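You operate a simulated robot arm through the tools that you are given. There is no shell and no other tool.

The job below is to be done with a simulated robot arm. You get a single attempt, and the scene is never put back.

JOB
Set the overlay to the dive number on the log card and switch its dive line on.
Fine: stand the card on the rack end of the desk and shut the lamp drawer that held it. Set down upright: log card. Where these are worked on the way, their far stop is far enough and under half their travel is too little: lamp drawer.

It is judged by the outcome, as a careful person would: the job done as asked, and still so three seconds after it is handed in. It fails if anything else is knocked over, pushed out of place, dropped, spilled or broken.

ROBOT AND FRAMES
A 6-joint arm with a two-finger parallel gripper, fixed in place. Base frame: the origin is on the floor under the middle of its stand, x ahead of it, y to its left, z up; the work surface is at about z = 730. Readings come in mm, degrees, newtons and seconds.
It reaches about 1313 mm from its shoulder. Its first joint turns from -166.0 to 166.0 degrees. Payload 3.43 kg.
The TCP is the grasp point between the finger pads, 34 mm short of the fingertips. In the tool frame z runs along the fingers and y along their closing line. Largest opening 128 mm; finger width 24, thickness 12; the body of the gripper, 48 by 130 mm, starts 96 mm behind the TCP.
Orientation is that of the tool frame in the base frame, as a unit quaternion [w, x, y, z]. With the fingers straight down and closing along the base's y, the tool's x points along the base's -x, its y along +y and its z along -z.

CONTROLS
- The arm moves only by the tool send_rows. Its argument "steps" is one flat list of numbers, 7 for each row, row after row: the shift along the tool's x, y, z in units of 50 mm (1.0 is 50 mm), then the turn, a rotation vector about the tool's x, y, z in units of 4 degrees (1.0 is 4 degrees), then the opening, from 0 (shut) to 1 (fully open). In form: [tx, ty, tz, rx, ry, rz, grip, tx, ty, tz, rx, ry, rz, grip, ...]. A call has 1 to 20 rows; each row shifts and turns the commanded pose from where the row before left it, along the tool's axes as they then stand. A call with a number of a shift or a turn outside -1 to 1 is refused whole. A row lasts 0.2 s, in which the tool goes at most 50 mm and 8.6 degrees; a call with a longer step from one row to the next is refused whole, and so is a gripper value outside its range. Where a pose cannot be reached the arm comes as near as it can. A force on the tool above 90 N (or 10 N above the force at the start of the call, whichever is more), or a blocked arm, ends the call early, and 0.2 s more pass. Each finger travels about 153 mm/s and halts on what it meets, pressing with about 39 N; the grip force reading is that of the motor and also rises with nothing between the fingers. The clock runs only during rows and for 0.2 s after the last one: add rows that do not move to give the fingers time. The reply holds the time, the measured pose of the TCP, the force on the tool along the base axes, the opening and the grip force, in the units named above and with some noise, with the torque about the TCP (base axes, N m) and any sound that the robot's microphone picked up.
- Cameras (640 x 400 px; columns grow to the right, rows downward): "scene" is fixed at [400.3, 500.2, 1485.7]; the picture's right is [-0.51, -0.86, 0.00], its down [-0.78, 0.47, -0.41] and it looks along [0.36, -0.21, -0.91] (base axes); focal length 298 px, centre (320, 200). "wrist" rides on the gripper at [76, -11, -160] in the tool frame; the picture's right is [0.15, 0.99, 0.00], its down [-0.88, 0.13, -0.46] and it looks along [-0.45, 0.07, 0.89] (tool axes); focal length 234 px, centre (320, 200). There is no depth. A picture from a camera that has moved, and an enlarged one, comes with that camera's place and axes in the base frame and with its lens.
- snapshot(camera): a new picture of that camera. The clock stands still meanwhile.
- zoom(camera, box): a new picture of the part [left, top, right, bottom] of that camera's present view, enlarged. The clock stands still meanwhile.
- finish_job(): hands the job in; it is judged then, once.

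Places have to be worked out from the pictures, the camera data and where the tool is seen. Open the gripper and draw the arm clear of the work before you hand the job in, unless the task says otherwise.

The tools are called after "Request:" by a JSON object that holds its "method" and its "body". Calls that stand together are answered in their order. send_rows: Moves the arm, as the interface text tells. Its arguments: {"type":"object","properties":{"steps":{"type":"array"}},"required":["steps"]} The other tools are called the same way: snapshot (camera) takes a picture; zoom (camera, box) takes an enlarged picture of a part of a camera's view; finish_job () hands the job in.

At the start:

```text
time: 0.0
tool_pos: [584.1, 116.3, 1044.8]
ee_rot: [0.0, -0.001, 1.0, 0.0]
force: [-0.6, -0.3, 0.0]
torque: [-0.01, 0.03, 0.04]
width: 128.3
grip_force: 0.1
```

scene: 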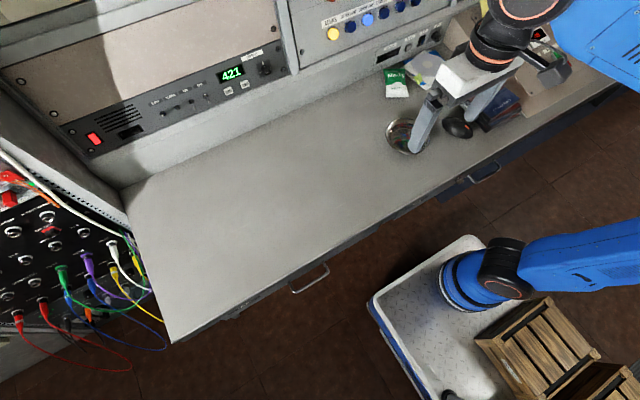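
wrist: 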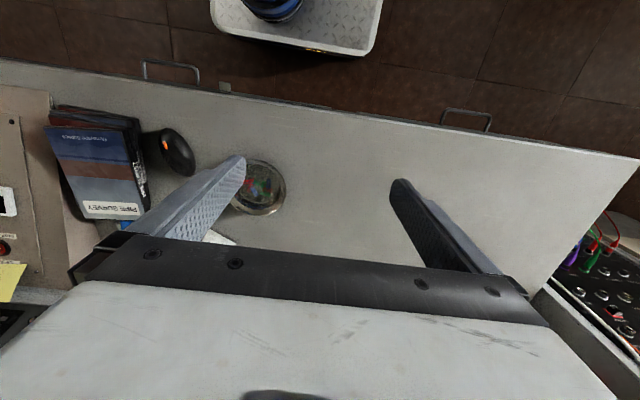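

The pictures show a desk with two drawers, an overlay unit reading 421, and other items. I'll zoom in on several parts of the view before I move.

Request:
{"method": "zoom", "body": {"camera": "scene", "box": [40, 30, 300, 190]}}

Request:
{"method": "zoom", "body": {"camera": "scene", "box": [280, 0, 480, 125]}}

Request:
{"method": "zoom", "body": {"camera": "scene", "box": [380, 60, 640, 220]}}

Request:
{"method": "zoom", "body": {"camera": "wrist", "box": [0, 60, 320, 260]}}

Request:
{"method": "zoom", "body": {"camera": "scene", "box": [0, 180, 360, 400]}}

```text
2.46 times, centred on (170, 110) of scene
camera zoom: at [400.3, 500.2, 1485.7], right [-0.51, -0.86, 0.0], down [-0.78, 0.47, -0.41], along [0.36, -0.21, -0.91], focal length 734 px, centre (689, 422)
```

zoom: 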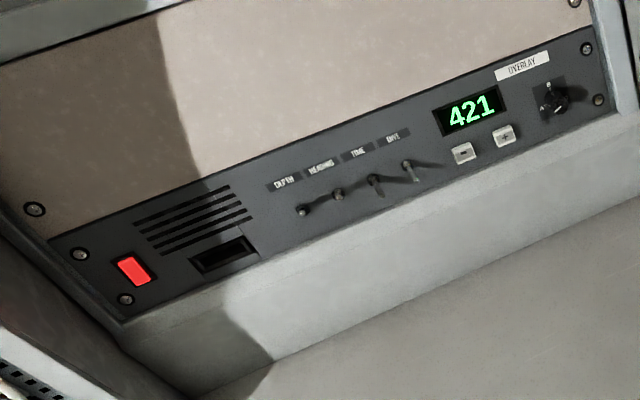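

```text
3.20 times, centred on (380, 62) of scene
camera zoom: at [400.3, 500.2, 1485.7], right [-0.51, -0.86, 0.0], down [-0.78, 0.47, -0.41], along [0.36, -0.21, -0.91], focal length 954 px, centre (128, 640)
```

zoom: 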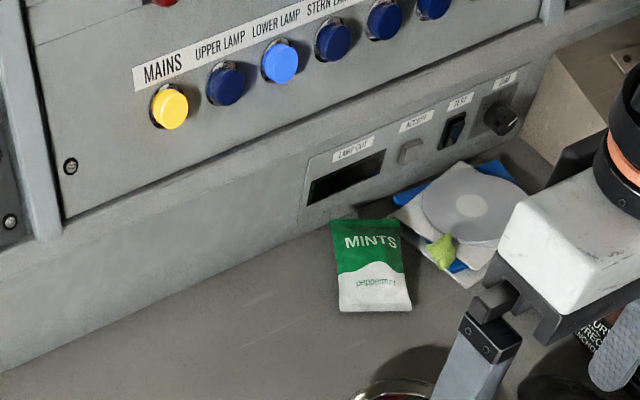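

```text
2.46 times, centred on (510, 140) of scene
camera zoom: at [400.3, 500.2, 1485.7], right [-0.51, -0.86, 0.0], down [-0.78, 0.47, -0.41], along [0.36, -0.21, -0.91], focal length 734 px, centre (-148, 348)
```

zoom: 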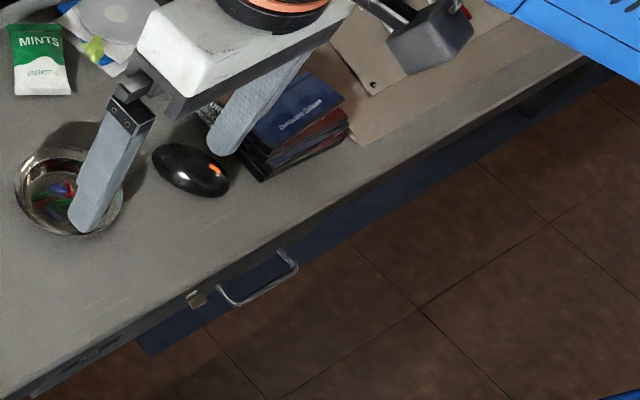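

```text
2.00 times, centred on (160, 160) of wrist
camera zoom: at [509.3, 106.5, 1205.9], right [-0.15, 0.99, 0.0], down [0.88, 0.13, 0.46], along [0.45, 0.07, -0.89], focal length 468 px, centre (640, 280)
```

zoom: 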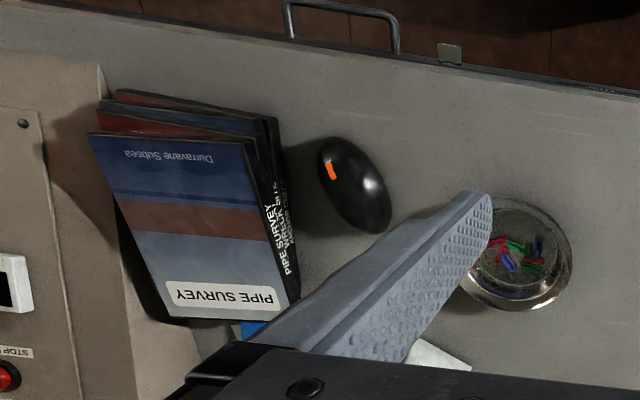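

```text
1.78 times, centred on (180, 290) of scene
camera zoom: at [400.3, 500.2, 1485.7], right [-0.51, -0.86, 0.0], down [-0.78, 0.47, -0.41], along [0.36, -0.21, -0.91], focal length 530 px, centre (569, 40)
```

zoom: 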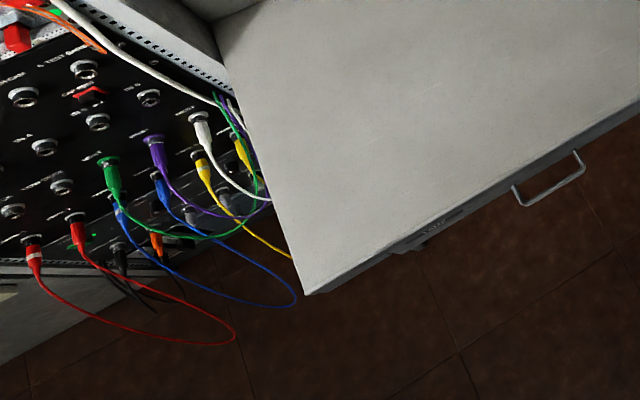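

The overlay panel is at about x=1020, y=350 to 700. The two drawer handles are at about y=457 and y=-166. I'll tilt the tool forward so the wrist camera can read the panel and the drawers.

Request:
{"method": "send_rows", "body": {"steps": [0, 1, 0, 0, -1, 0, 1, 0, 1, 0, 0, -1, 0, 1, 0, 1, 0, 0, -1, 0, 1, 0, 1, 0, 0, -1, 0, 1, 0, 1, 0, 0, -1, 0, 1, 0, 0, 0, 0, -1, 0, 1, 0, 0, 0, 0, -1, 0, 1, 0, 0, 0, 0, -1, 0, 1]}}

Request:
{"method": "snapshot", "body": {"camera": "wrist"}}

Request:
{"method": "snapshot", "body": {"camera": "scene"}}

```text
time: 1.8
tool_pos: [585.4, 366.8, 1044.9]
ee_rot: [0.275, 0.0, 0.962, 0.0]
force: [-0.2, 1.2, 0.3]
torque: [0.03, 0.0, 0.03]
width: 128.0
grip_force: 0.0
```

```text
taken
camera wrist: at [436.0, 356.7, 1140.8], right [-0.12, 0.99, -0.08], down [0.5, 0.13, 0.85], along [0.85, 0.07, -0.52], focal length 234 px, centre (320, 200)
```

wrist: 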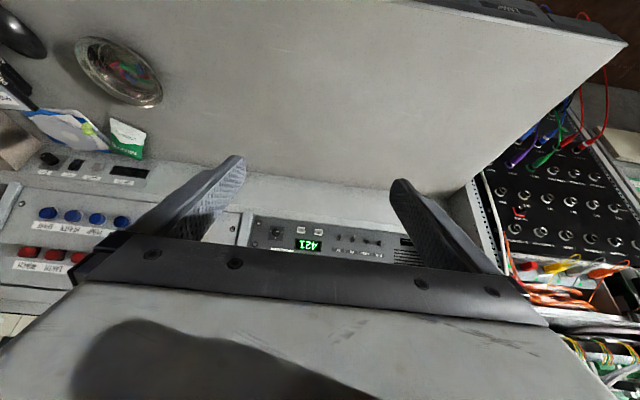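

```text
taken
```

scene: 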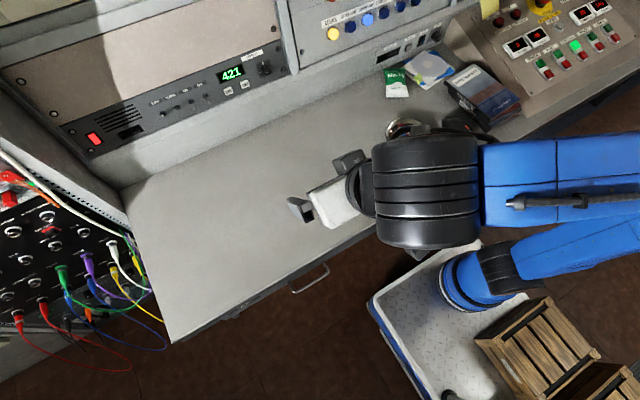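

The left end with the patch bay looks like the rack end, and a control console is at the right end. I'll zoom in on the overlay labels and the drawer-front labels.

Request:
{"method": "zoom", "body": {"camera": "scene", "box": [140, 50, 290, 144]}}

Request:
{"method": "zoom", "body": {"camera": "wrist", "box": [230, 200, 430, 280]}}

Request:
{"method": "zoom", "body": {"camera": "scene", "box": [370, 0, 640, 168]}}

Request:
{"method": "zoom", "body": {"camera": "scene", "box": [200, 250, 360, 350]}}

```text
4.26 times, centred on (215, 97) of scene
camera zoom: at [400.3, 500.2, 1485.7], right [-0.51, -0.86, 0.0], down [-0.78, 0.47, -0.41], along [0.36, -0.21, -0.91], focal length 1269 px, centre (767, 638)
```

zoom: 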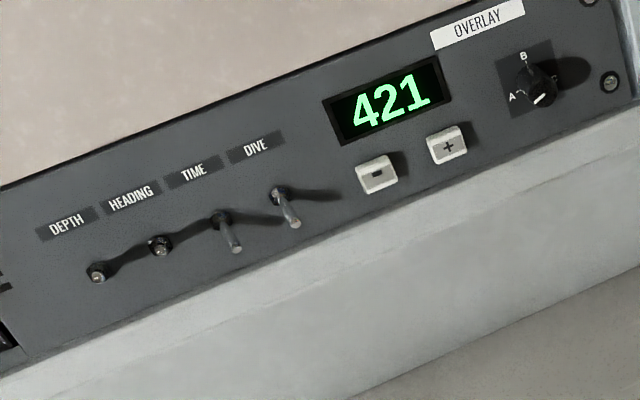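

```text
3.20 times, centred on (330, 240) of wrist
camera zoom: at [436.0, 356.7, 1140.8], right [-0.12, 0.99, -0.08], down [0.5, 0.13, 0.85], along [0.85, 0.07, -0.52], focal length 749 px, centre (288, 72)
```

zoom: 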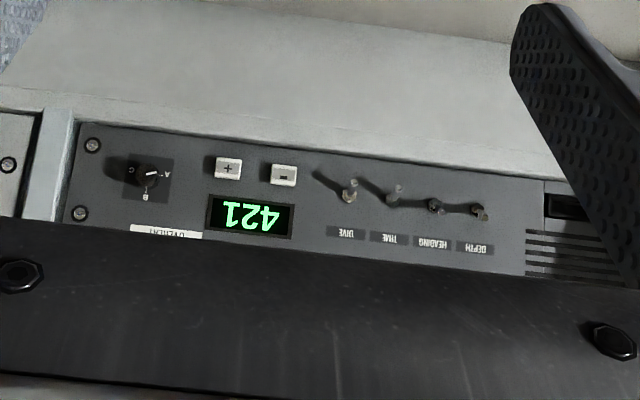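

```text
2.37 times, centred on (505, 84) of scene
camera zoom: at [400.3, 500.2, 1485.7], right [-0.51, -0.86, 0.0], down [-0.78, 0.47, -0.41], along [0.36, -0.21, -0.91], focal length 707 px, centre (-118, 475)
```

zoom: 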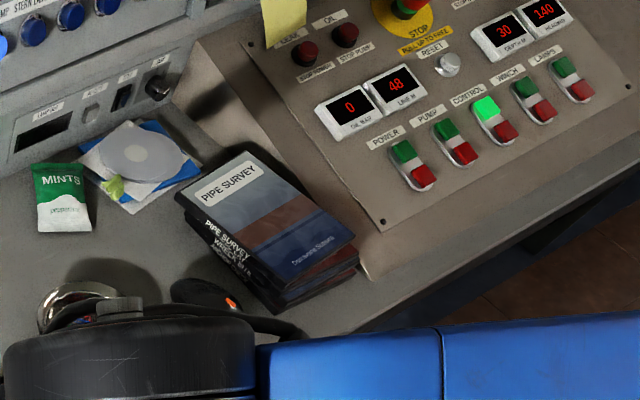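

```text
4.00 times, centred on (280, 300) of scene
camera zoom: at [400.3, 500.2, 1485.7], right [-0.51, -0.86, 0.0], down [-0.78, 0.47, -0.41], along [0.36, -0.21, -0.91], focal length 1193 px, centre (480, -200)
```

zoom: 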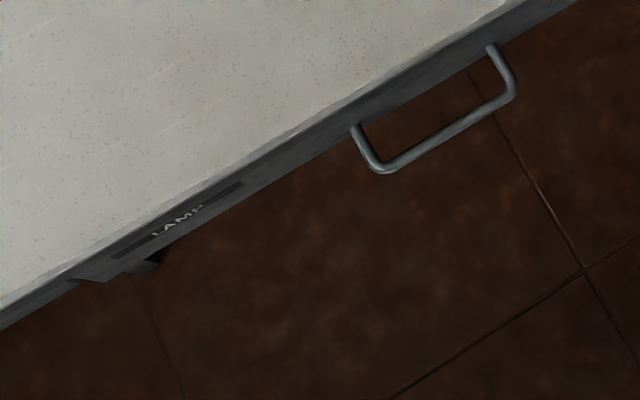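

The left drawer is labelled LAMP and has some kind of block or latch on its left. I'll pull the arm back and lower it so the wrist camera sees the drawer fronts directly.

Request:
{"method": "send_rows", "body": {"steps": [0, 0.75, 0, 0, -1, 0, 1, 0, 0.75, 0, 0, -1, 0, 1, 0, 0.75, 0, 0, -1, 0, 1, 0.6, 0, -0.573, 0, 0, 0, 1, 0.6, 0, -0.573, 0, 0, 0, 1, 0.6, 0, -0.573, 0, 0, 0, 1, 0.6, 0, -0.573, 0, 0, 0, 1, 0.626, 0, 0.647, 0, 0, 0, 1, 0.626, 0, 0.647, 0, 0, 0, 1, 0.626, 0, 0.647, 0, 0, 0, 1, 0.626, 0, 0.647, 0, 0, 0, 1]}}

Request:
{"method": "snapshot", "body": {"camera": "wrist"}}

Request:
{"method": "snapshot", "body": {"camera": "scene"}}

```text
time: 4.2
tool_pos: [419.7, 476.7, 862.2]
ee_rot: [0.375, 0.0, 0.927, 0.001]
force: [-0.4, -0.6, 0.6]
torque: [0.0, 0.05, 0.0]
width: 128.0
grip_force: 0.1
```

```text
taken
camera wrist: at [254.3, 467.8, 926.2], right [-0.1, 0.99, -0.1], down [0.32, 0.13, 0.94], along [0.94, 0.07, -0.33], focal length 234 px, centre (320, 200)
```

wrist: 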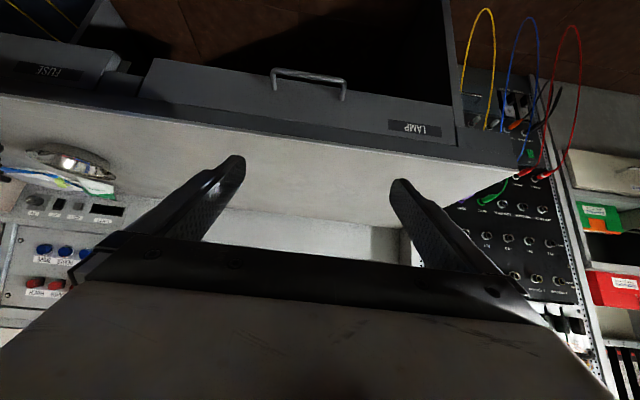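

```text
taken
```

scene: 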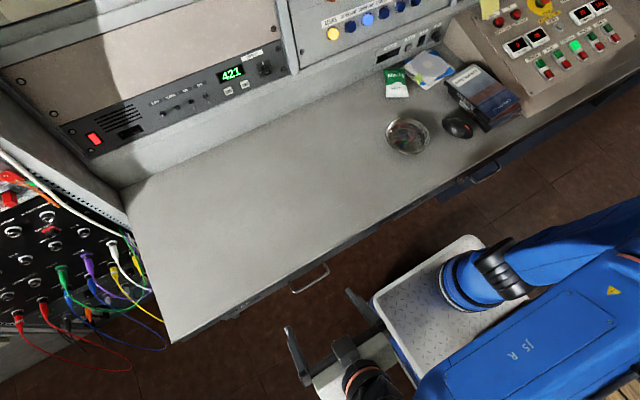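

The view shows a LAMP drawer with a handle on the left and a FUSE drawer to its right. I'll zoom in on both fronts.

Request:
{"method": "zoom", "body": {"camera": "wrist", "box": [220, 40, 540, 200]}}

Request:
{"method": "zoom", "body": {"camera": "wrist", "box": [0, 20, 240, 160]}}

Request:
{"method": "zoom", "body": {"camera": "wrist", "box": [440, 80, 640, 360]}}

```text
2.00 times, centred on (380, 120) of wrist
camera zoom: at [254.3, 467.8, 926.2], right [-0.1, 0.99, -0.1], down [0.32, 0.13, 0.94], along [0.94, 0.07, -0.33], focal length 468 px, centre (200, 360)
```

zoom: 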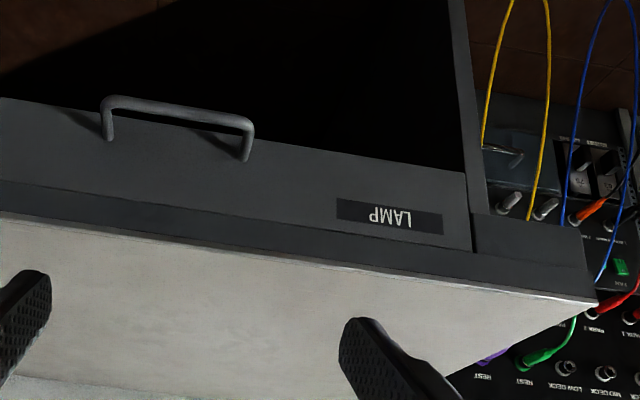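

```text
2.67 times, centred on (120, 90) of wrist
camera zoom: at [254.3, 467.8, 926.2], right [-0.1, 0.99, -0.1], down [0.32, 0.13, 0.94], along [0.94, 0.07, -0.33], focal length 624 px, centre (853, 493)
```

zoom: 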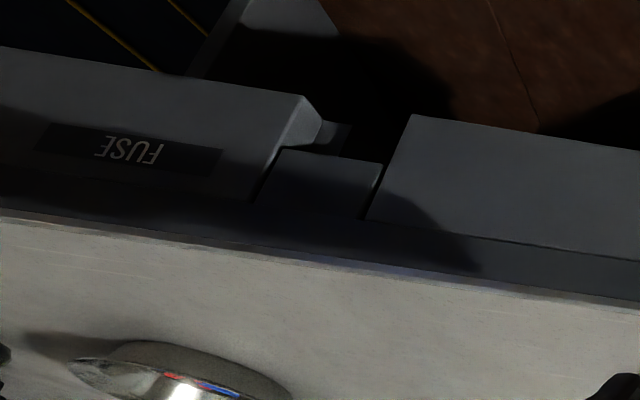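

```text
1.43 times, centred on (540, 220) of wrist
camera zoom: at [254.3, 467.8, 926.2], right [-0.1, 0.99, -0.1], down [0.32, 0.13, 0.94], along [0.94, 0.07, -0.33], focal length 334 px, centre (6, 171)
```

zoom: 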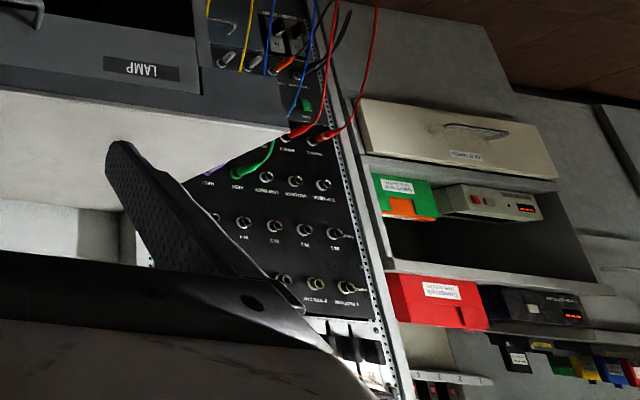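

The LAMP handle is a horizontal bar at about x=530, y=402 to 507, z=655, standing about 33 mm off the drawer front. I'll bring the tool back to vertical and turn it 90° so the fingers can straddle the bar from above.

Request:
{"method": "send_rows", "body": {"steps": [0, 0, 0, 0, 1, 0, 1, 0, 0, 0, 0, 1, 0, 1, 0, 0, 0, 0, 1, 0, 1, 0, 0, 0, 0, 1, 0, 1, 0, 0, 0, 0, 1, 0, 1, 0, 0, 0, 0, 1, 0, 1, 0, 0, 0, 0, 1, 0, 1, 0, 0, 0, 0, 1, 0, 1, 0, 0, 0, 0, 1, 0, 1, 0, 0, 0, 0, 1, 0, 1, 0, 0, 0, 0, 1, 0, 1, 0, 0, 0, 0, 0, 1, 1, 0, 0, 0, 0, 0, 1, 1, 0, 0, 0, 0, 0, 1, 1, 0, 0, 0, 0, 0, 1, 1, 0, 0, 0, 0, 0, 1, 1, 0, 0, 0, 0, 0, 1, 1, 0, 0, 0, 0, 0, 1, 1, 0, 0, 0, 0, 0, 1, 1, 0, 0, 0, 0, 0, 1, 1]}}

Request:
{"method": "send_rows", "body": {"steps": [0, 0, 0, 0, 0, 1, 1, 0, 0, 0, 0, 0, 1, 1, 0, 0, 0, 0, 0, 1, 0.7, 0, 0, 0, 0, 0, 1, 0.7, 0, 0, 0, 0, 0, 1, 0.5, 0, 0, 0, 0, 0, 1, 0.5, 0, 0, 0, 0, 0, 1, 0.3, 0, 0, 0, 0, 0, 1, 0.3, 0, 0, 0, 0, 0, 1, 0.23, 0, 0, 0, 0, 0, 1, 0.23, 0, 0, 0, 0, 0, 1, 0.23, 0, 0, 0, 0, 0, 1, 0.23, 0, 0, 0, 0, 0, 1, 0.23, 0, 0, 0, 0, 0, 0.5, 0.23]}}

Request:
{"method": "snapshot", "body": {"camera": "wrist"}}

Request:
{"method": "snapshot", "body": {"camera": "scene"}}

```text
time: 8.4
tool_pos: [419.7, 477.9, 862.7]
ee_rot: [0.0, 0.31, 0.951, 0.0]
force: [0.0, 0.2, 0.1]
torque: [-0.01, 0.02, -0.03]
width: 128.0
grip_force: 0.0
```

```text
time: 11.4
tool_pos: [420.4, 479.6, 863.3]
ee_rot: [-0.001, 0.708, 0.707, -0.001]
force: [0.5, -0.6, 0.7]
torque: [-0.01, -0.02, -0.05]
width: 29.5
grip_force: 0.0
```

```text
taken
camera wrist: at [408.5, 555.9, 1024.7], right [0.99, 0.15, 0.0], down [0.13, -0.88, 0.46], along [0.07, -0.45, -0.89], focal length 234 px, centre (320, 200)
```

wrist: 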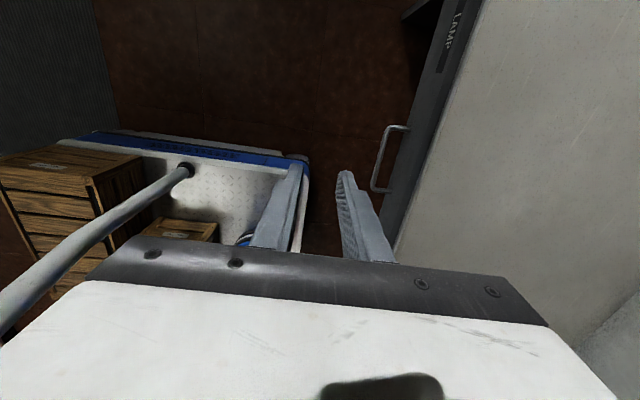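

```text
taken
```

scene: 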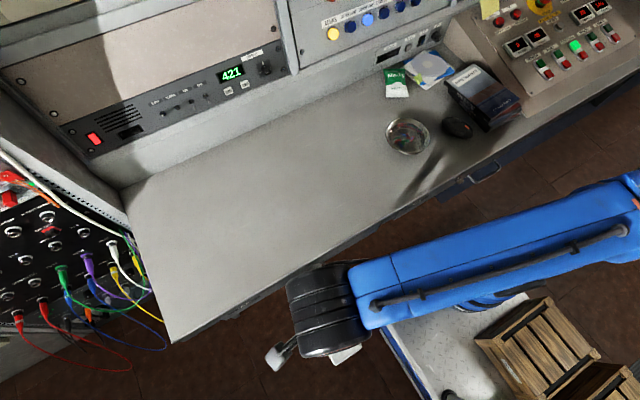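

The handle bar now works out at about x=528, z=650. I'll move above it, with the fingertips still higher than the desk top, and check the alignment.

Request:
{"method": "send_rows", "body": {"steps": [-0.164, 0.73, 0.487, 0, 0, 0, 0.23, -0.164, 0.73, 0.487, 0, 0, 0, 0.23, -0.164, 0.73, 0.487, 0, 0, 0, 0.23, 0, 0, 0, 0, 0, 0, 0.23]}}

Request:
{"method": "zoom", "body": {"camera": "wrist", "box": [220, 60, 420, 260]}}

Request:
{"method": "snapshot", "body": {"camera": "scene"}}

```text
time: 12.4
tool_pos: [528.1, 452.6, 792.8]
ee_rot: [0.0, 0.707, 0.707, -0.001]
force: [-0.6, -0.1, 0.8]
torque: [-0.03, 0.0, -0.03]
width: 29.3
grip_force: 0.0
```

```text
2.00 times, centred on (320, 160) of wrist
camera zoom: at [517.0, 529.7, 953.6], right [0.99, 0.15, 0.0], down [0.13, -0.88, 0.46], along [0.07, -0.45, -0.89], focal length 468 px, centre (320, 280)
```

zoom: 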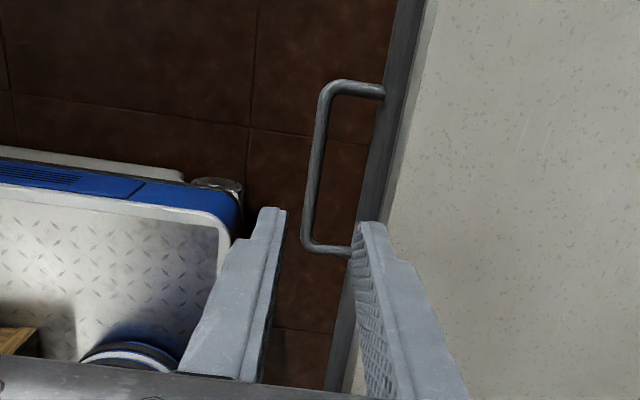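

```text
taken
```

scene: 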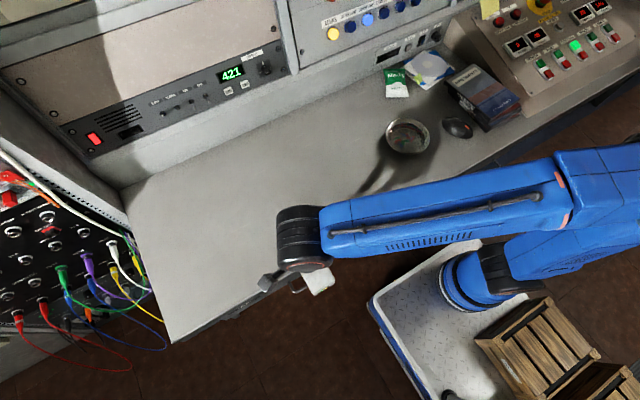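

From this closer view the bar is at x≈526 (y 403 to 507, z≈642) and the drawer front is at x≈560. I'll move 3 mm back and go down so the bar sits between the fingers.

Request:
{"method": "send_rows", "body": {"steps": [0, -0.06, 0.6, 0, 0, 0, 0.23, 0, 0, 0.6, 0, 0, 0, 0.23, 0, 0, 0.5, 0, 0, 0, 0.23, 0, 0, 0.5, 0, 0, 0, 0.23, 0, 0, 0.4, 0, 0, 0, 0.23, 0, 0, 0, 0, 0, 0, 0.23]}}

Request:
{"method": "snapshot", "body": {"camera": "wrist"}}

Request:
{"method": "zoom", "body": {"camera": "scene", "box": [220, 180, 420, 305]}}

```text
time: 13.8
tool_pos: [525.4, 453.3, 661.7]
ee_rot: [0.0, 0.707, 0.707, -0.001]
force: [0.3, 0.6, 1.1]
torque: [-0.01, -0.03, 0.0]
width: 29.3
grip_force: 0.1
```

```text
taken
camera wrist: at [514.7, 531.1, 822.6], right [0.99, 0.15, 0.0], down [0.13, -0.88, 0.46], along [0.07, -0.45, -0.89], focal length 234 px, centre (320, 200)
```

wrist: 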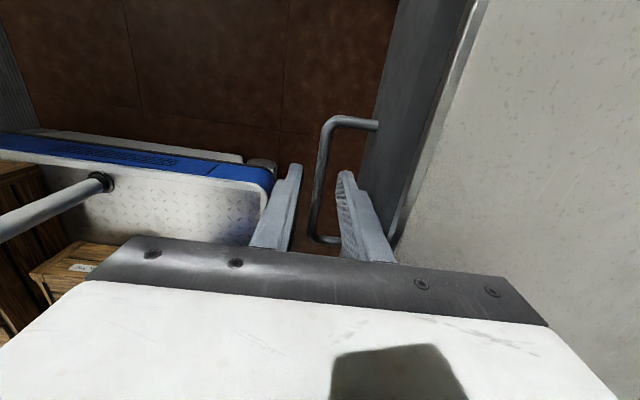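

```text
3.20 times, centred on (320, 242) of scene
camera zoom: at [400.3, 500.2, 1485.7], right [-0.51, -0.86, 0.0], down [-0.78, 0.47, -0.41], along [0.36, -0.21, -0.91], focal length 954 px, centre (320, 64)
```

zoom: 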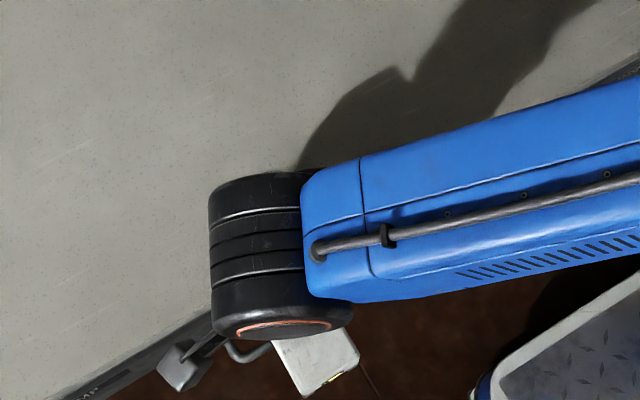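

The bar appears to pass between the fingers. I'll zoom in to confirm before closing.

Request:
{"method": "zoom", "body": {"camera": "wrist", "box": [240, 90, 440, 260]}}

```text
2.35 times, centred on (340, 175) of wrist
camera zoom: at [514.7, 531.1, 822.6], right [0.99, 0.15, 0.0], down [0.13, -0.88, 0.46], along [0.07, -0.45, -0.89], focal length 551 px, centre (273, 259)
```

zoom: 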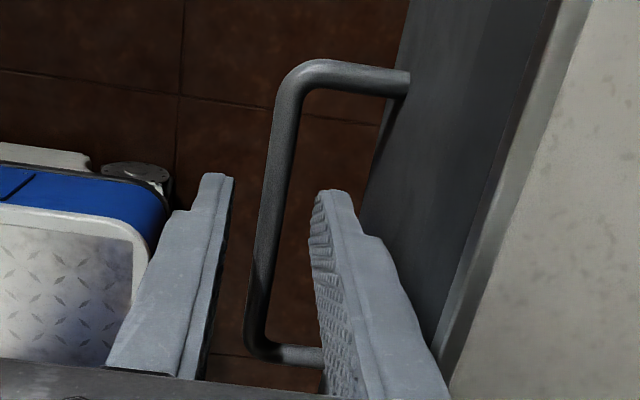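

The bar is between the pads about 12 mm below the TCP. I'll close on it and check the grip.

Request:
{"method": "send_rows", "body": {"steps": [0, 0, 0, 0, 0, 0, 0.1, 0, 0, 0, 0, 0, 0, 0, 0, 0, 0, 0, 0, 0, 0, 0, 0, 0, 0, 0, 0, 0]}}

```text
time: 14.8
tool_pos: [525.9, 454.0, 661.2]
ee_rot: [0.0, 0.707, 0.707, 0.0]
force: [-2.4, 0.9, -2.3]
torque: [0.04, 0.03, 1.07]
width: 8.9
grip_force: 42.2
```

The grip holds at 8.9 mm, which matches the bar's diameter. I'll pull the drawer out a little toward −x and check the force.

Request:
{"method": "send_rows", "body": {"steps": [0, -0.2, 0, 0, 0, 0, 0, 0, -0.3, 0, 0, 0, 0, 0, 0, -0.4, 0, 0, 0, 0, 0, 0, -0.4, 0, 0, 0, 0, 0]}}

Request:
{"method": "snapshot", "body": {"camera": "scene"}}

```text
time: 15.8
tool_pos: [461.7, 453.0, 661.1]
ee_rot: [0.0, 0.707, 0.708, 0.0]
force: [-0.3, -11.4, 23.6]
torque: [-0.31, 0.02, 1.08]
width: 8.9
grip_force: 42.7
```

```text
taken
```

scene: 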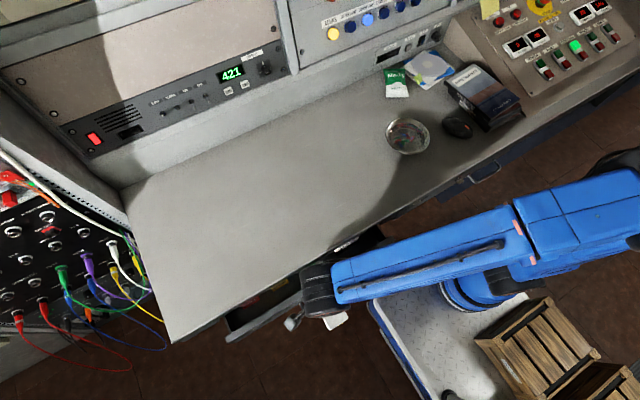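

The drawer is opening, 64 mm so far. I'll keep pulling.

Request:
{"method": "send_rows", "body": {"steps": [0, -0.4, 0, 0, 0, 0, 0, 0, -0.4, 0, 0, 0, 0, 0, 0, -0.4, 0, 0, 0, 0, 0, 0, -0.4, 0, 0, 0, 0, 0, 0, -0.4, 0, 0, 0, 0, 0, 0, -0.4, 0, 0, 0, 0, 0]}}

Request:
{"method": "snapshot", "body": {"camera": "scene"}}

```text
time: 17.2
tool_pos: [340.6, 453.5, 658.9]
ee_rot: [-0.001, 0.707, 0.707, 0.001]
force: [0.0, 7.2, 22.0]
torque: [0.55, 0.04, 1.04]
width: 8.6
grip_force: 42.9
```

```text
taken
```

scene: 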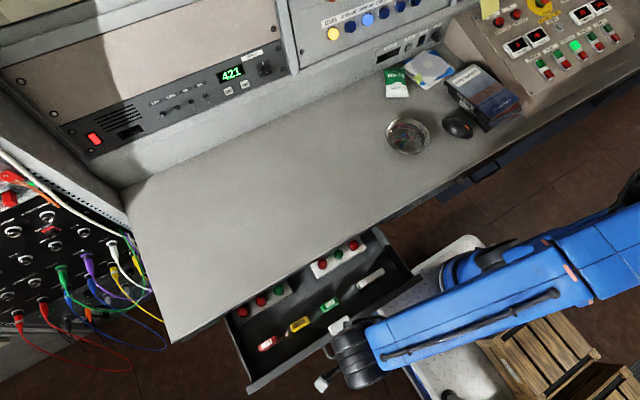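

The drawer is open about 185 mm and its contents are visible. I'll zoom in on them.

Request:
{"method": "zoom", "body": {"camera": "scene", "box": [220, 220, 430, 400]}}

Request:
{"method": "snapshot", "body": {"camera": "wrist"}}

```text
2.22 times, centred on (325, 310) of scene
camera zoom: at [400.3, 500.2, 1485.7], right [-0.51, -0.86, 0.0], down [-0.78, 0.47, -0.41], along [0.36, -0.21, -0.91], focal length 663 px, centre (309, -44)
```

zoom: 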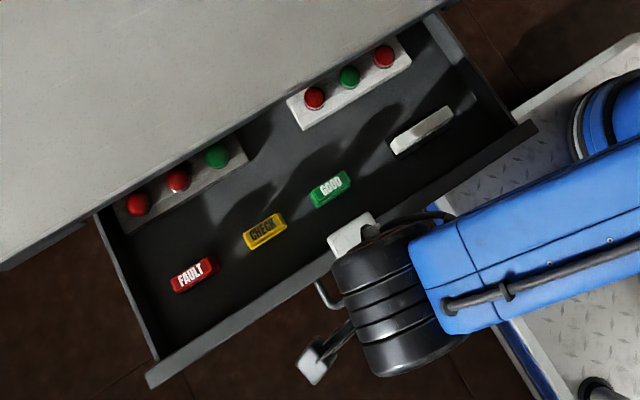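

```text
taken
camera wrist: at [329.7, 531.0, 821.6], right [0.99, 0.15, 0.0], down [0.13, -0.88, 0.45], along [0.07, -0.45, -0.89], focal length 234 px, centre (320, 200)
```

wrist: 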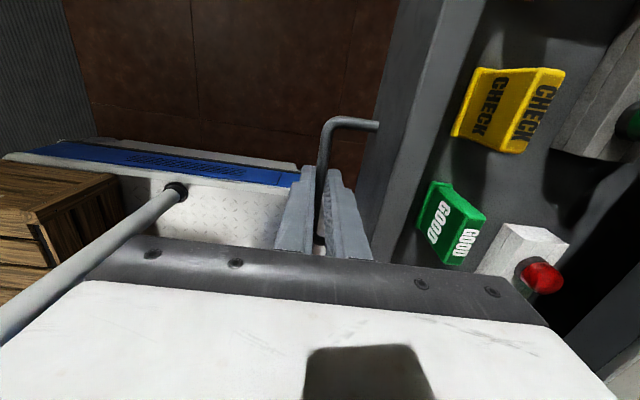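

The drawer holds lamp strips, FAULT, CHECK and GOOD blocks, and a white standing piece that is probably the log card. I'll keep pulling gently toward the stop so the drawer is well past half travel.

Request:
{"method": "send_rows", "body": {"steps": [0, -0.3, 0, 0, 0, 0, 0, 0, -0.3, 0, 0, 0, 0, 0, 0, -0.3, 0, 0, 0, 0, 0, 0, -0.3, 0, 0, 0, 0, 0]}}

Request:
{"method": "snapshot", "body": {"camera": "scene"}}

```text
time: 18.2
tool_pos: [323.2, 451.9, 660.3]
ee_rot: [-0.006, 0.703, 0.712, -0.003]
force: [1.1, 32.8, 10.6]
torque: [0.74, -0.03, 0.2]
width: 8.9
grip_force: 43.0
out of reach, approached as far as the arm can: row 1, 2, 3, 4
```

```text
taken
```

scene: 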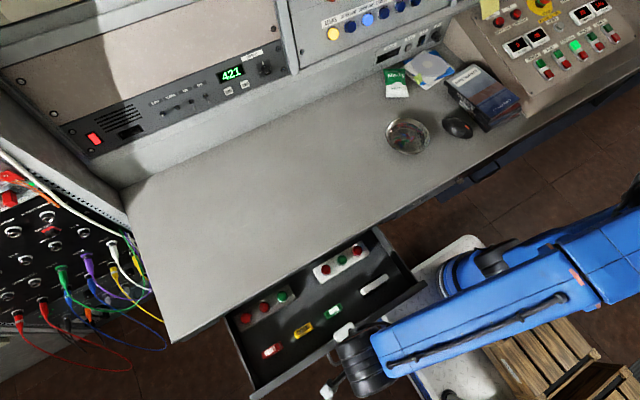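

The arm reached its limit at x=323 with the drawer about 203 mm open. I'll ease back a little to relieve the force before releasing.

Request:
{"method": "send_rows", "body": {"steps": [0, 0.2, 0, 0, 0, 0, 0, 0, 0, 0, 0, 0, 0, 0]}}

```text
time: 18.8
tool_pos: [334.5, 450.6, 658.7]
ee_rot: [-0.001, 0.706, 0.708, 0.0]
force: [0.9, 33.7, 4.3]
torque: [0.97, -0.02, 0.98]
width: 8.9
grip_force: 42.8
```

Force along y is about 34 N, probably because the arm is slightly off the handle line. I'll open to about 29 mm to let go and then lift straight up.

Request:
{"method": "send_rows", "body": {"steps": [0, 0, 0, 0, 0, 0, 0.1, 0, 0, 0, 0, 0, 0, 0.22, 0, 0, 0, 0, 0, 0, 0.22]}}

Request:
{"method": "zoom", "body": {"camera": "wrist", "box": [240, 90, 440, 260]}}

```text
time: 19.6
tool_pos: [334.1, 450.3, 658.0]
ee_rot: [-0.002, 0.706, 0.708, -0.001]
force: [0.8, 0.7, 0.5]
torque: [0.01, 0.03, -0.04]
width: 28.4
grip_force: 0.0
```

```text
2.35 times, centred on (340, 175) of wrist
camera zoom: at [323.6, 527.8, 820.6], right [0.99, 0.15, 0.0], down [0.14, -0.88, 0.46], along [0.06, -0.45, -0.89], focal length 551 px, centre (273, 259)
```

zoom: 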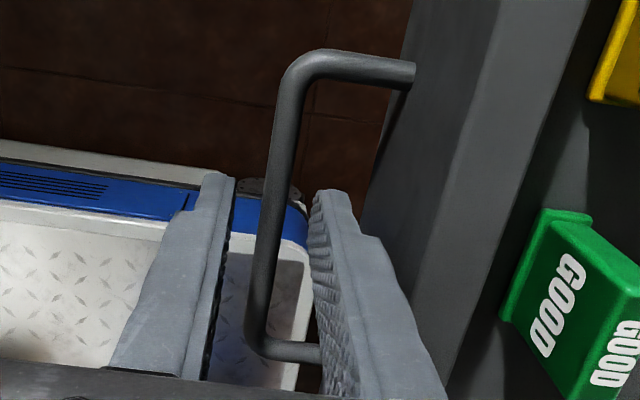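

The bar is free between the fingers. I'll lift straight up.

Request:
{"method": "send_rows", "body": {"steps": [0, 0, -0.4, 0, 0, 0, 0.22, 0, 0, -0.6, 0, 0, 0, 0.22, 0, 0, -0.8, 0, 0, 0, 0.22, 0, 0, -0.8, 0, 0, 0, 0.22, 0, 0, -0.8, 0, 0, 0, 0.22, 0, 0, -0.8, 0, 0, 0, 0.22]}}

Request:
{"method": "snapshot", "body": {"camera": "wrist"}}

Request:
{"method": "snapshot", "body": {"camera": "scene"}}

```text
time: 21.0
tool_pos: [333.0, 449.7, 866.7]
ee_rot: [-0.002, 0.705, 0.71, -0.002]
force: [-0.4, 0.5, -0.1]
torque: [0.0, -0.04, 0.02]
width: 27.8
grip_force: 0.0
```

```text
taken
camera wrist: at [322.0, 527.0, 1029.1], right [0.99, 0.15, -0.01], down [0.14, -0.88, 0.45], along [0.07, -0.45, -0.89], focal length 234 px, centre (320, 200)
```

wrist: 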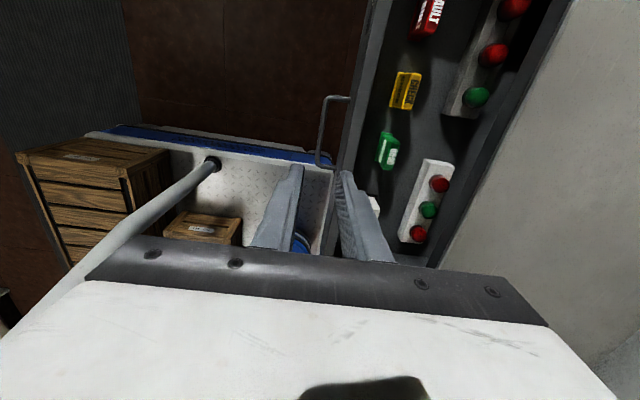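

```text
taken
```

scene: 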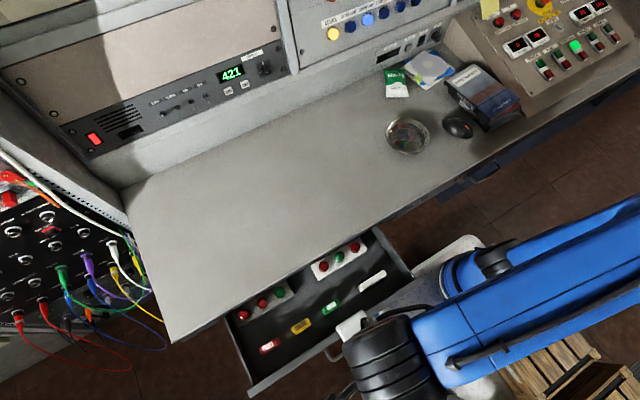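

The white standing piece is at about x=450, y=306, near the right side of the drawer. I'll move above it with the gripper open to look at it.

Request:
{"method": "send_rows", "body": {"steps": [-0.6, 0.535, -0.065, 0, 0, 0, 0.5, -0.6, 0.535, -0.065, 0, 0, 0, 0.7, -0.6, 0.535, -0.065, 0, 0, 0, 1, -0.6, 0.535, -0.065, 0, 0, 0, 1, 0, 0, 0, 0, 0, 0, 1]}}

Request:
{"method": "snapshot", "body": {"camera": "wrist"}}

Request:
{"method": "zoom", "body": {"camera": "wrist", "box": [220, 80, 420, 240]}}

Request:
{"method": "snapshot", "body": {"camera": "scene"}}

```text
time: 22.2
tool_pos: [440.8, 330.2, 882.8]
ee_rot: [0.0, 0.707, 0.707, 0.0]
force: [0.7, 0.1, 0.0]
torque: [0.0, 0.01, 0.02]
width: 128.0
grip_force: 0.1
```

```text
taken
camera wrist: at [428.8, 407.5, 1044.0], right [0.99, 0.15, 0.0], down [0.13, -0.88, 0.46], along [0.07, -0.45, -0.89], focal length 234 px, centre (320, 200)
```

wrist: 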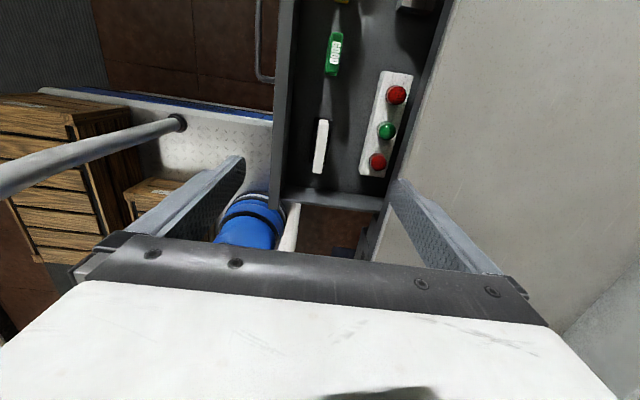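

```text
2.50 times, centred on (320, 160) of wrist
camera zoom: at [428.8, 407.5, 1044.0], right [0.99, 0.15, 0.0], down [0.13, -0.88, 0.46], along [0.07, -0.45, -0.89], focal length 585 px, centre (320, 300)
```

zoom: 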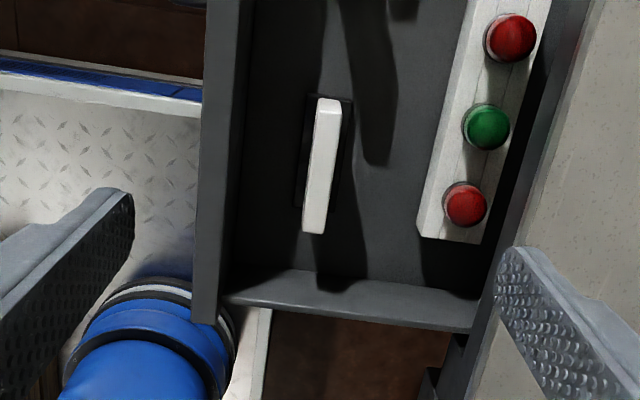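

```text
taken
```

scene: 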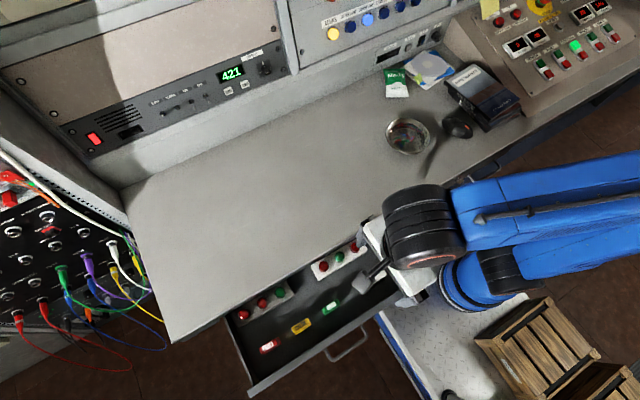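

It is a white card about 87 mm long, standing in a dark foot at about x=445, y=269 to 356. I'll tilt the tool to look at its front face, to read it and judge its height.

Request:
{"method": "send_rows", "body": {"steps": [0.467, -0.733, 0.1, 0, 0, 0, 1, 0.467, -0.733, 0.1, 0, 0, 0, 1, 0.467, -0.733, 0.1, 0, 0, 0, 1, 0, 0, 0, -1, 0, 0, 1, 0, 0, 0, -1, 0, 0, 1, 0, 0, 0, -1, 0, 0, 1, 0, 0, 0, -1, 0, 0, 1, 0, 0, 0, -1, 0, 0, 1, 0, 0, 0, -1, 0, 0, 1, 0, 0, 0, -1, 0, 0, 1, 0, 0, 0, -1, 0, 0, 1, 0, 0, 0, -1, 0, 0, 1, 0, 0, 0, -1, 0, 0, 1]}}

Request:
{"method": "snapshot", "body": {"camera": "wrist"}}

Request:
{"method": "zoom", "body": {"camera": "wrist", "box": [220, 80, 420, 240]}}

```text
time: 25.0
tool_pos: [547.6, 354.4, 951.0]
ee_rot: [0.239, 0.66, 0.671, 0.238]
force: [0.0, 1.1, -0.3]
torque: [0.01, 0.01, 0.0]
width: 127.9
grip_force: 0.2
out of reach, approached as far as the arm can: row 4, 5, 6, 7, 8, 9, 10, 11, 12, 13
```

```text
taken
camera wrist: at [435.4, 430.6, 1068.9], right [0.76, 0.16, 0.63], down [-0.18, -0.88, 0.44], along [0.62, -0.45, -0.64], focal length 234 px, centre (320, 200)
```

wrist: 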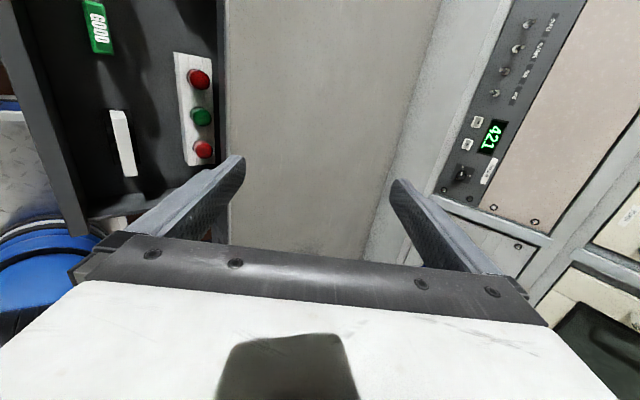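

```text
2.50 times, centred on (320, 160) of wrist
camera zoom: at [435.4, 430.6, 1068.9], right [0.76, 0.16, 0.63], down [-0.18, -0.88, 0.44], along [0.62, -0.45, -0.64], focal length 585 px, centre (320, 300)
```

zoom: 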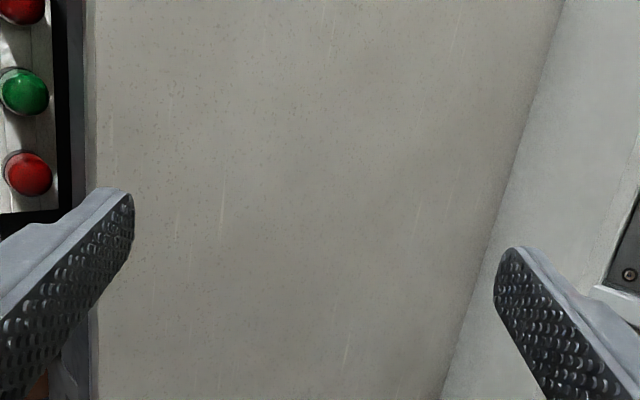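

The arm couldn't hold that tilt close in and slid forward, so I'll avoid that pose. I'll zoom in on the card from here and take a scene picture.

Request:
{"method": "zoom", "body": {"camera": "wrist", "box": [60, 60, 220, 200]}}

Request:
{"method": "zoom", "body": {"camera": "scene", "box": [320, 200, 440, 300]}}

Request:
{"method": "snapshot", "body": {"camera": "scene"}}

```text
2.86 times, centred on (140, 130) of wrist
camera zoom: at [435.4, 430.6, 1068.9], right [0.76, 0.16, 0.63], down [-0.18, -0.88, 0.44], along [0.62, -0.45, -0.64], focal length 669 px, centre (834, 400)
```

zoom: 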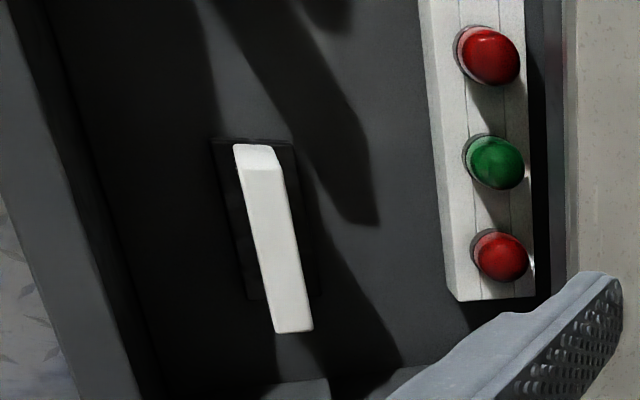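

```text
4.00 times, centred on (380, 250) of scene
camera zoom: at [400.3, 500.2, 1485.7], right [-0.51, -0.86, 0.0], down [-0.78, 0.47, -0.41], along [0.36, -0.21, -0.91], focal length 1193 px, centre (80, 0)
```

zoom: 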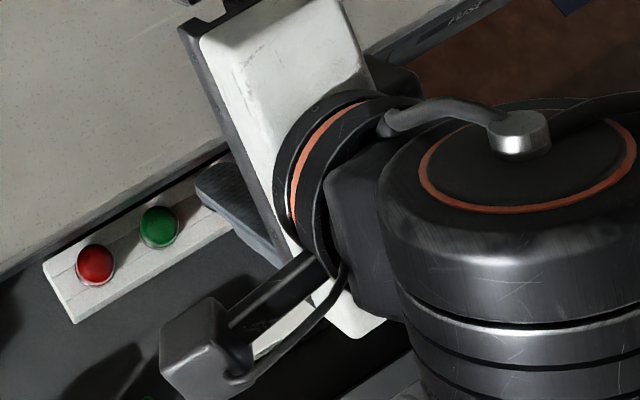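

```text
taken
```

scene: 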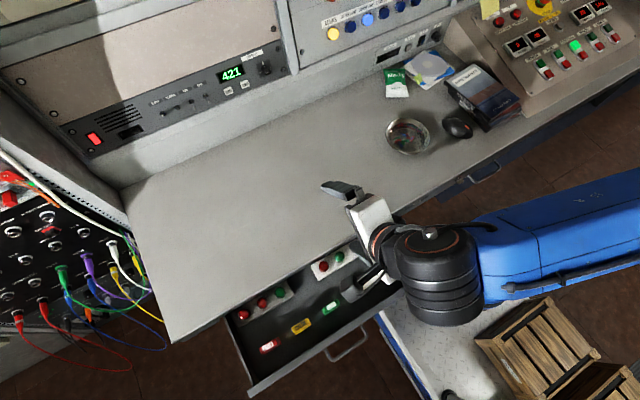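

From here the card looks like a thick white slab on a dark foot. I'll turn the tool back to vertical and move to just above it for a closer measurement.

Request:
{"method": "send_rows", "body": {"steps": [0, 0, 0, 1, 0, 0, 1, 0, 0, 0, 1, 0, 0, 1, 0, 0, 0, 1, 0, 0, 1, 0, 0, 0, 1, 0, 0, 1, 0, 0, 0, 1, 0, 0, 1, 0, 0, 0, 1, 0, 0, 1, 0, 0, 0, 1, 0, 0, 1, 0, 0, 0, 1, 0, 0, 1, 0, 0, 0, 1, 0, 0, 1, 0, 0, 0, 1, 0, 0, 1]}}

```text
time: 27.2
tool_pos: [545.7, 354.3, 950.3]
ee_rot: [0.0, 0.707, 0.707, 0.0]
force: [-0.2, -0.8, 0.1]
torque: [0.01, 0.01, -0.02]
width: 128.1
grip_force: 0.0
```

The tool is vertical again, so I'll move to just above the card at z≈800.

Request:
{"method": "send_rows", "body": {"steps": [-0.21, -0.505, 0.75, 0, 0, 0, 0.8, -0.21, -0.505, 0.75, 0, 0, 0, 0.6, -0.21, -0.505, 0.75, 0, 0, 0, 0.45, -0.21, -0.505, 0.75, 0, 0, 0, 0.45, 0, 0, 0, 0, 0, 0, 0.45]}}

Request:
{"method": "snapshot", "body": {"camera": "wrist"}}

Request:
{"method": "zoom", "body": {"camera": "wrist", "box": [220, 80, 420, 240]}}

```text
time: 28.4
tool_pos: [444.7, 311.4, 801.3]
ee_rot: [0.0, 0.708, 0.707, -0.001]
force: [-1.0, -0.6, -0.6]
torque: [-0.01, 0.02, -0.02]
width: 57.6
grip_force: 0.0
```

```text
taken
camera wrist: at [433.0, 389.7, 962.9], right [0.99, 0.15, 0.0], down [0.13, -0.88, 0.46], along [0.07, -0.45, -0.89], focal length 234 px, centre (320, 200)
```

wrist: 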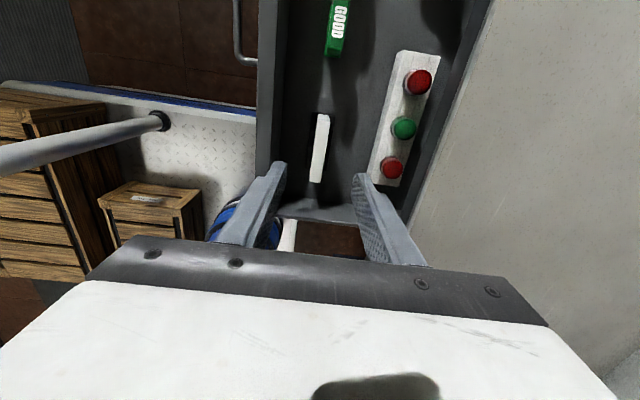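

```text
2.50 times, centred on (320, 160) of wrist
camera zoom: at [433.0, 389.7, 962.9], right [0.99, 0.15, 0.0], down [0.13, -0.88, 0.46], along [0.07, -0.45, -0.89], focal length 585 px, centre (320, 300)
```

zoom: 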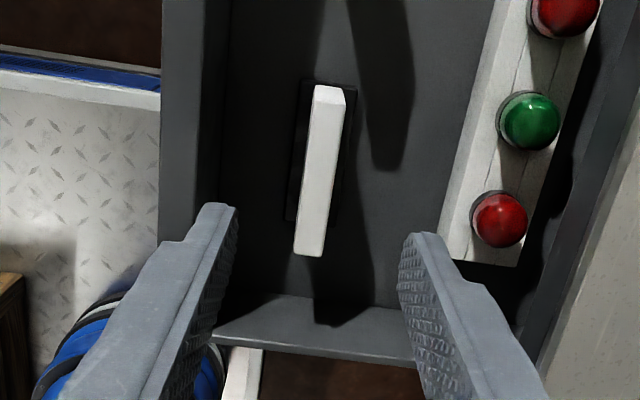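

The card slab is about 16 mm thick, centred at x≈445, y≈312, with its top at roughly z=665 to 700. I'll go down with the gripper 58 mm open to TCP z≈675, which keeps the fingertips well above the floor and the foot.

Request:
{"method": "send_rows", "body": {"steps": [0, 0, 0.6, 0, 0, 0, 0.45, 0, 0, 0.6, 0, 0, 0, 0.45, 0, 0, 0.6, 0, 0, 0, 0.45, 0, 0, 0.5, 0, 0, 0, 0.45, 0, 0, 0.22, 0, 0, 0, 0.45, 0, 0, 0, 0, 0, 0, 0.45]}}

Request:
{"method": "zoom", "body": {"camera": "wrist", "box": [220, 80, 420, 240]}}

```text
time: 29.8
tool_pos: [444.9, 312.9, 674.2]
ee_rot: [0.0, 0.707, 0.707, 0.0]
force: [0.3, 0.1, -0.2]
torque: [0.01, 0.01, 0.01]
width: 57.8
grip_force: 0.1
```

```text
2.50 times, centred on (320, 160) of wrist
camera zoom: at [434.2, 389.4, 835.5], right [0.99, 0.15, 0.0], down [0.13, -0.88, 0.46], along [0.07, -0.45, -0.89], focal length 585 px, centre (320, 300)
```

zoom: 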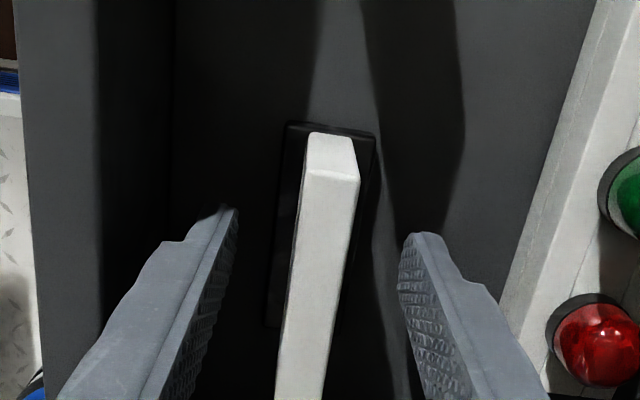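

Comparing the two views puts the card top at z≈700 and the top of its foot at z≈648, with the slab about 13.5 mm thick. The fingertips at 640 are too low, so I'll raise about 22 mm and then close on the card.

Request:
{"method": "send_rows", "body": {"steps": [0, 0, -0.45, 0, 0, 0, 0.45, 0, 0, 0, 0, 0, 0, 0.3, 0, 0, 0, 0, 0, 0, 0.2, 0, 0, 0, 0, 0, 0, 0.12, 0, 0, 0, 0, 0, 0, 0.05, 0, 0, 0, 0, 0, 0, 0.05]}}

Request:
{"method": "zoom", "body": {"camera": "wrist", "box": [220, 80, 420, 240]}}

```text
time: 31.2
tool_pos: [445.1, 312.8, 698.3]
ee_rot: [0.0, 0.708, 0.707, 0.0]
force: [0.0, 1.0, 0.9]
torque: [0.03, 0.02, 0.02]
width: 14.1
grip_force: 38.7
```

```text
2.50 times, centred on (320, 160) of wrist
camera zoom: at [434.2, 390.1, 859.0], right [0.99, 0.15, 0.0], down [0.13, -0.88, 0.46], along [0.07, -0.45, -0.89], focal length 585 px, centre (320, 300)
```

zoom: 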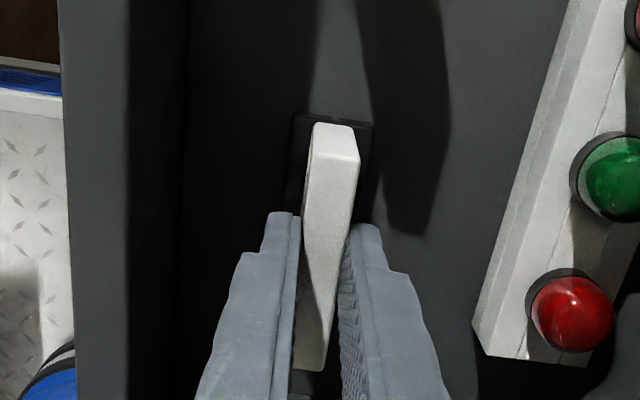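

I have a grip at 14.1 mm, matching the slab. I'll lift slowly and check whether the foot comes up with it.

Request:
{"method": "send_rows", "body": {"steps": [0, 0, -0.2, 0, 0, 0, 0.05, 0, 0, -0.4, 0, 0, 0, 0.05, 0, 0, -0.6, 0, 0, 0, 0.05, 0, 0, -0.6, 0, 0, 0, 0.05, 0, 0, -0.6, 0, 0, 0, 0.05]}}

Request:
{"method": "snapshot", "body": {"camera": "wrist"}}

Request:
{"method": "snapshot", "body": {"camera": "scene"}}

```text
time: 32.4
tool_pos: [446.3, 310.8, 819.8]
ee_rot: [0.0, 0.708, 0.707, 0.0]
force: [-0.8, 0.1, -0.7]
torque: [-0.01, -0.01, -0.02]
width: 14.2
grip_force: 38.7
```

```text
taken
camera wrist: at [434.1, 389.0, 980.5], right [0.99, 0.15, 0.0], down [0.13, -0.88, 0.46], along [0.07, -0.45, -0.89], focal length 234 px, centre (320, 200)
```

wrist: 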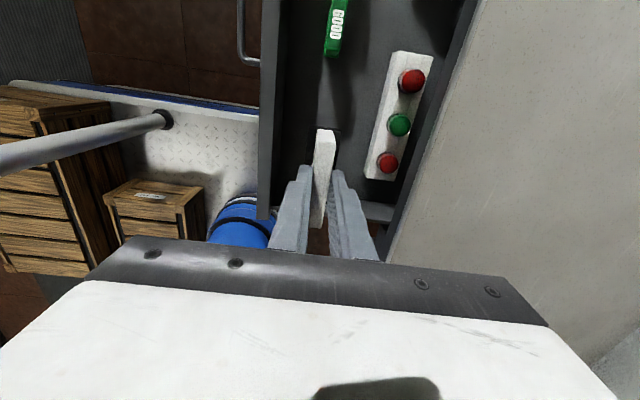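

```text
taken
```

scene: 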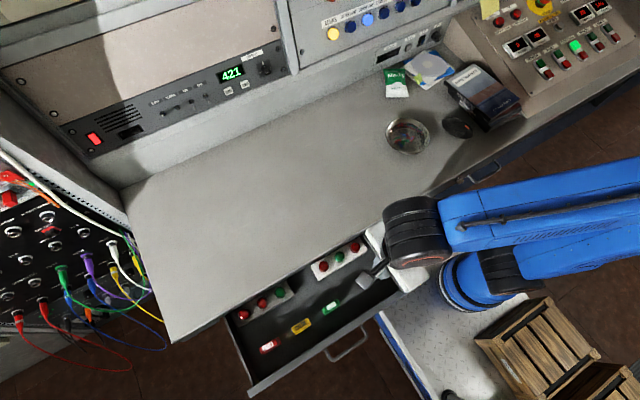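

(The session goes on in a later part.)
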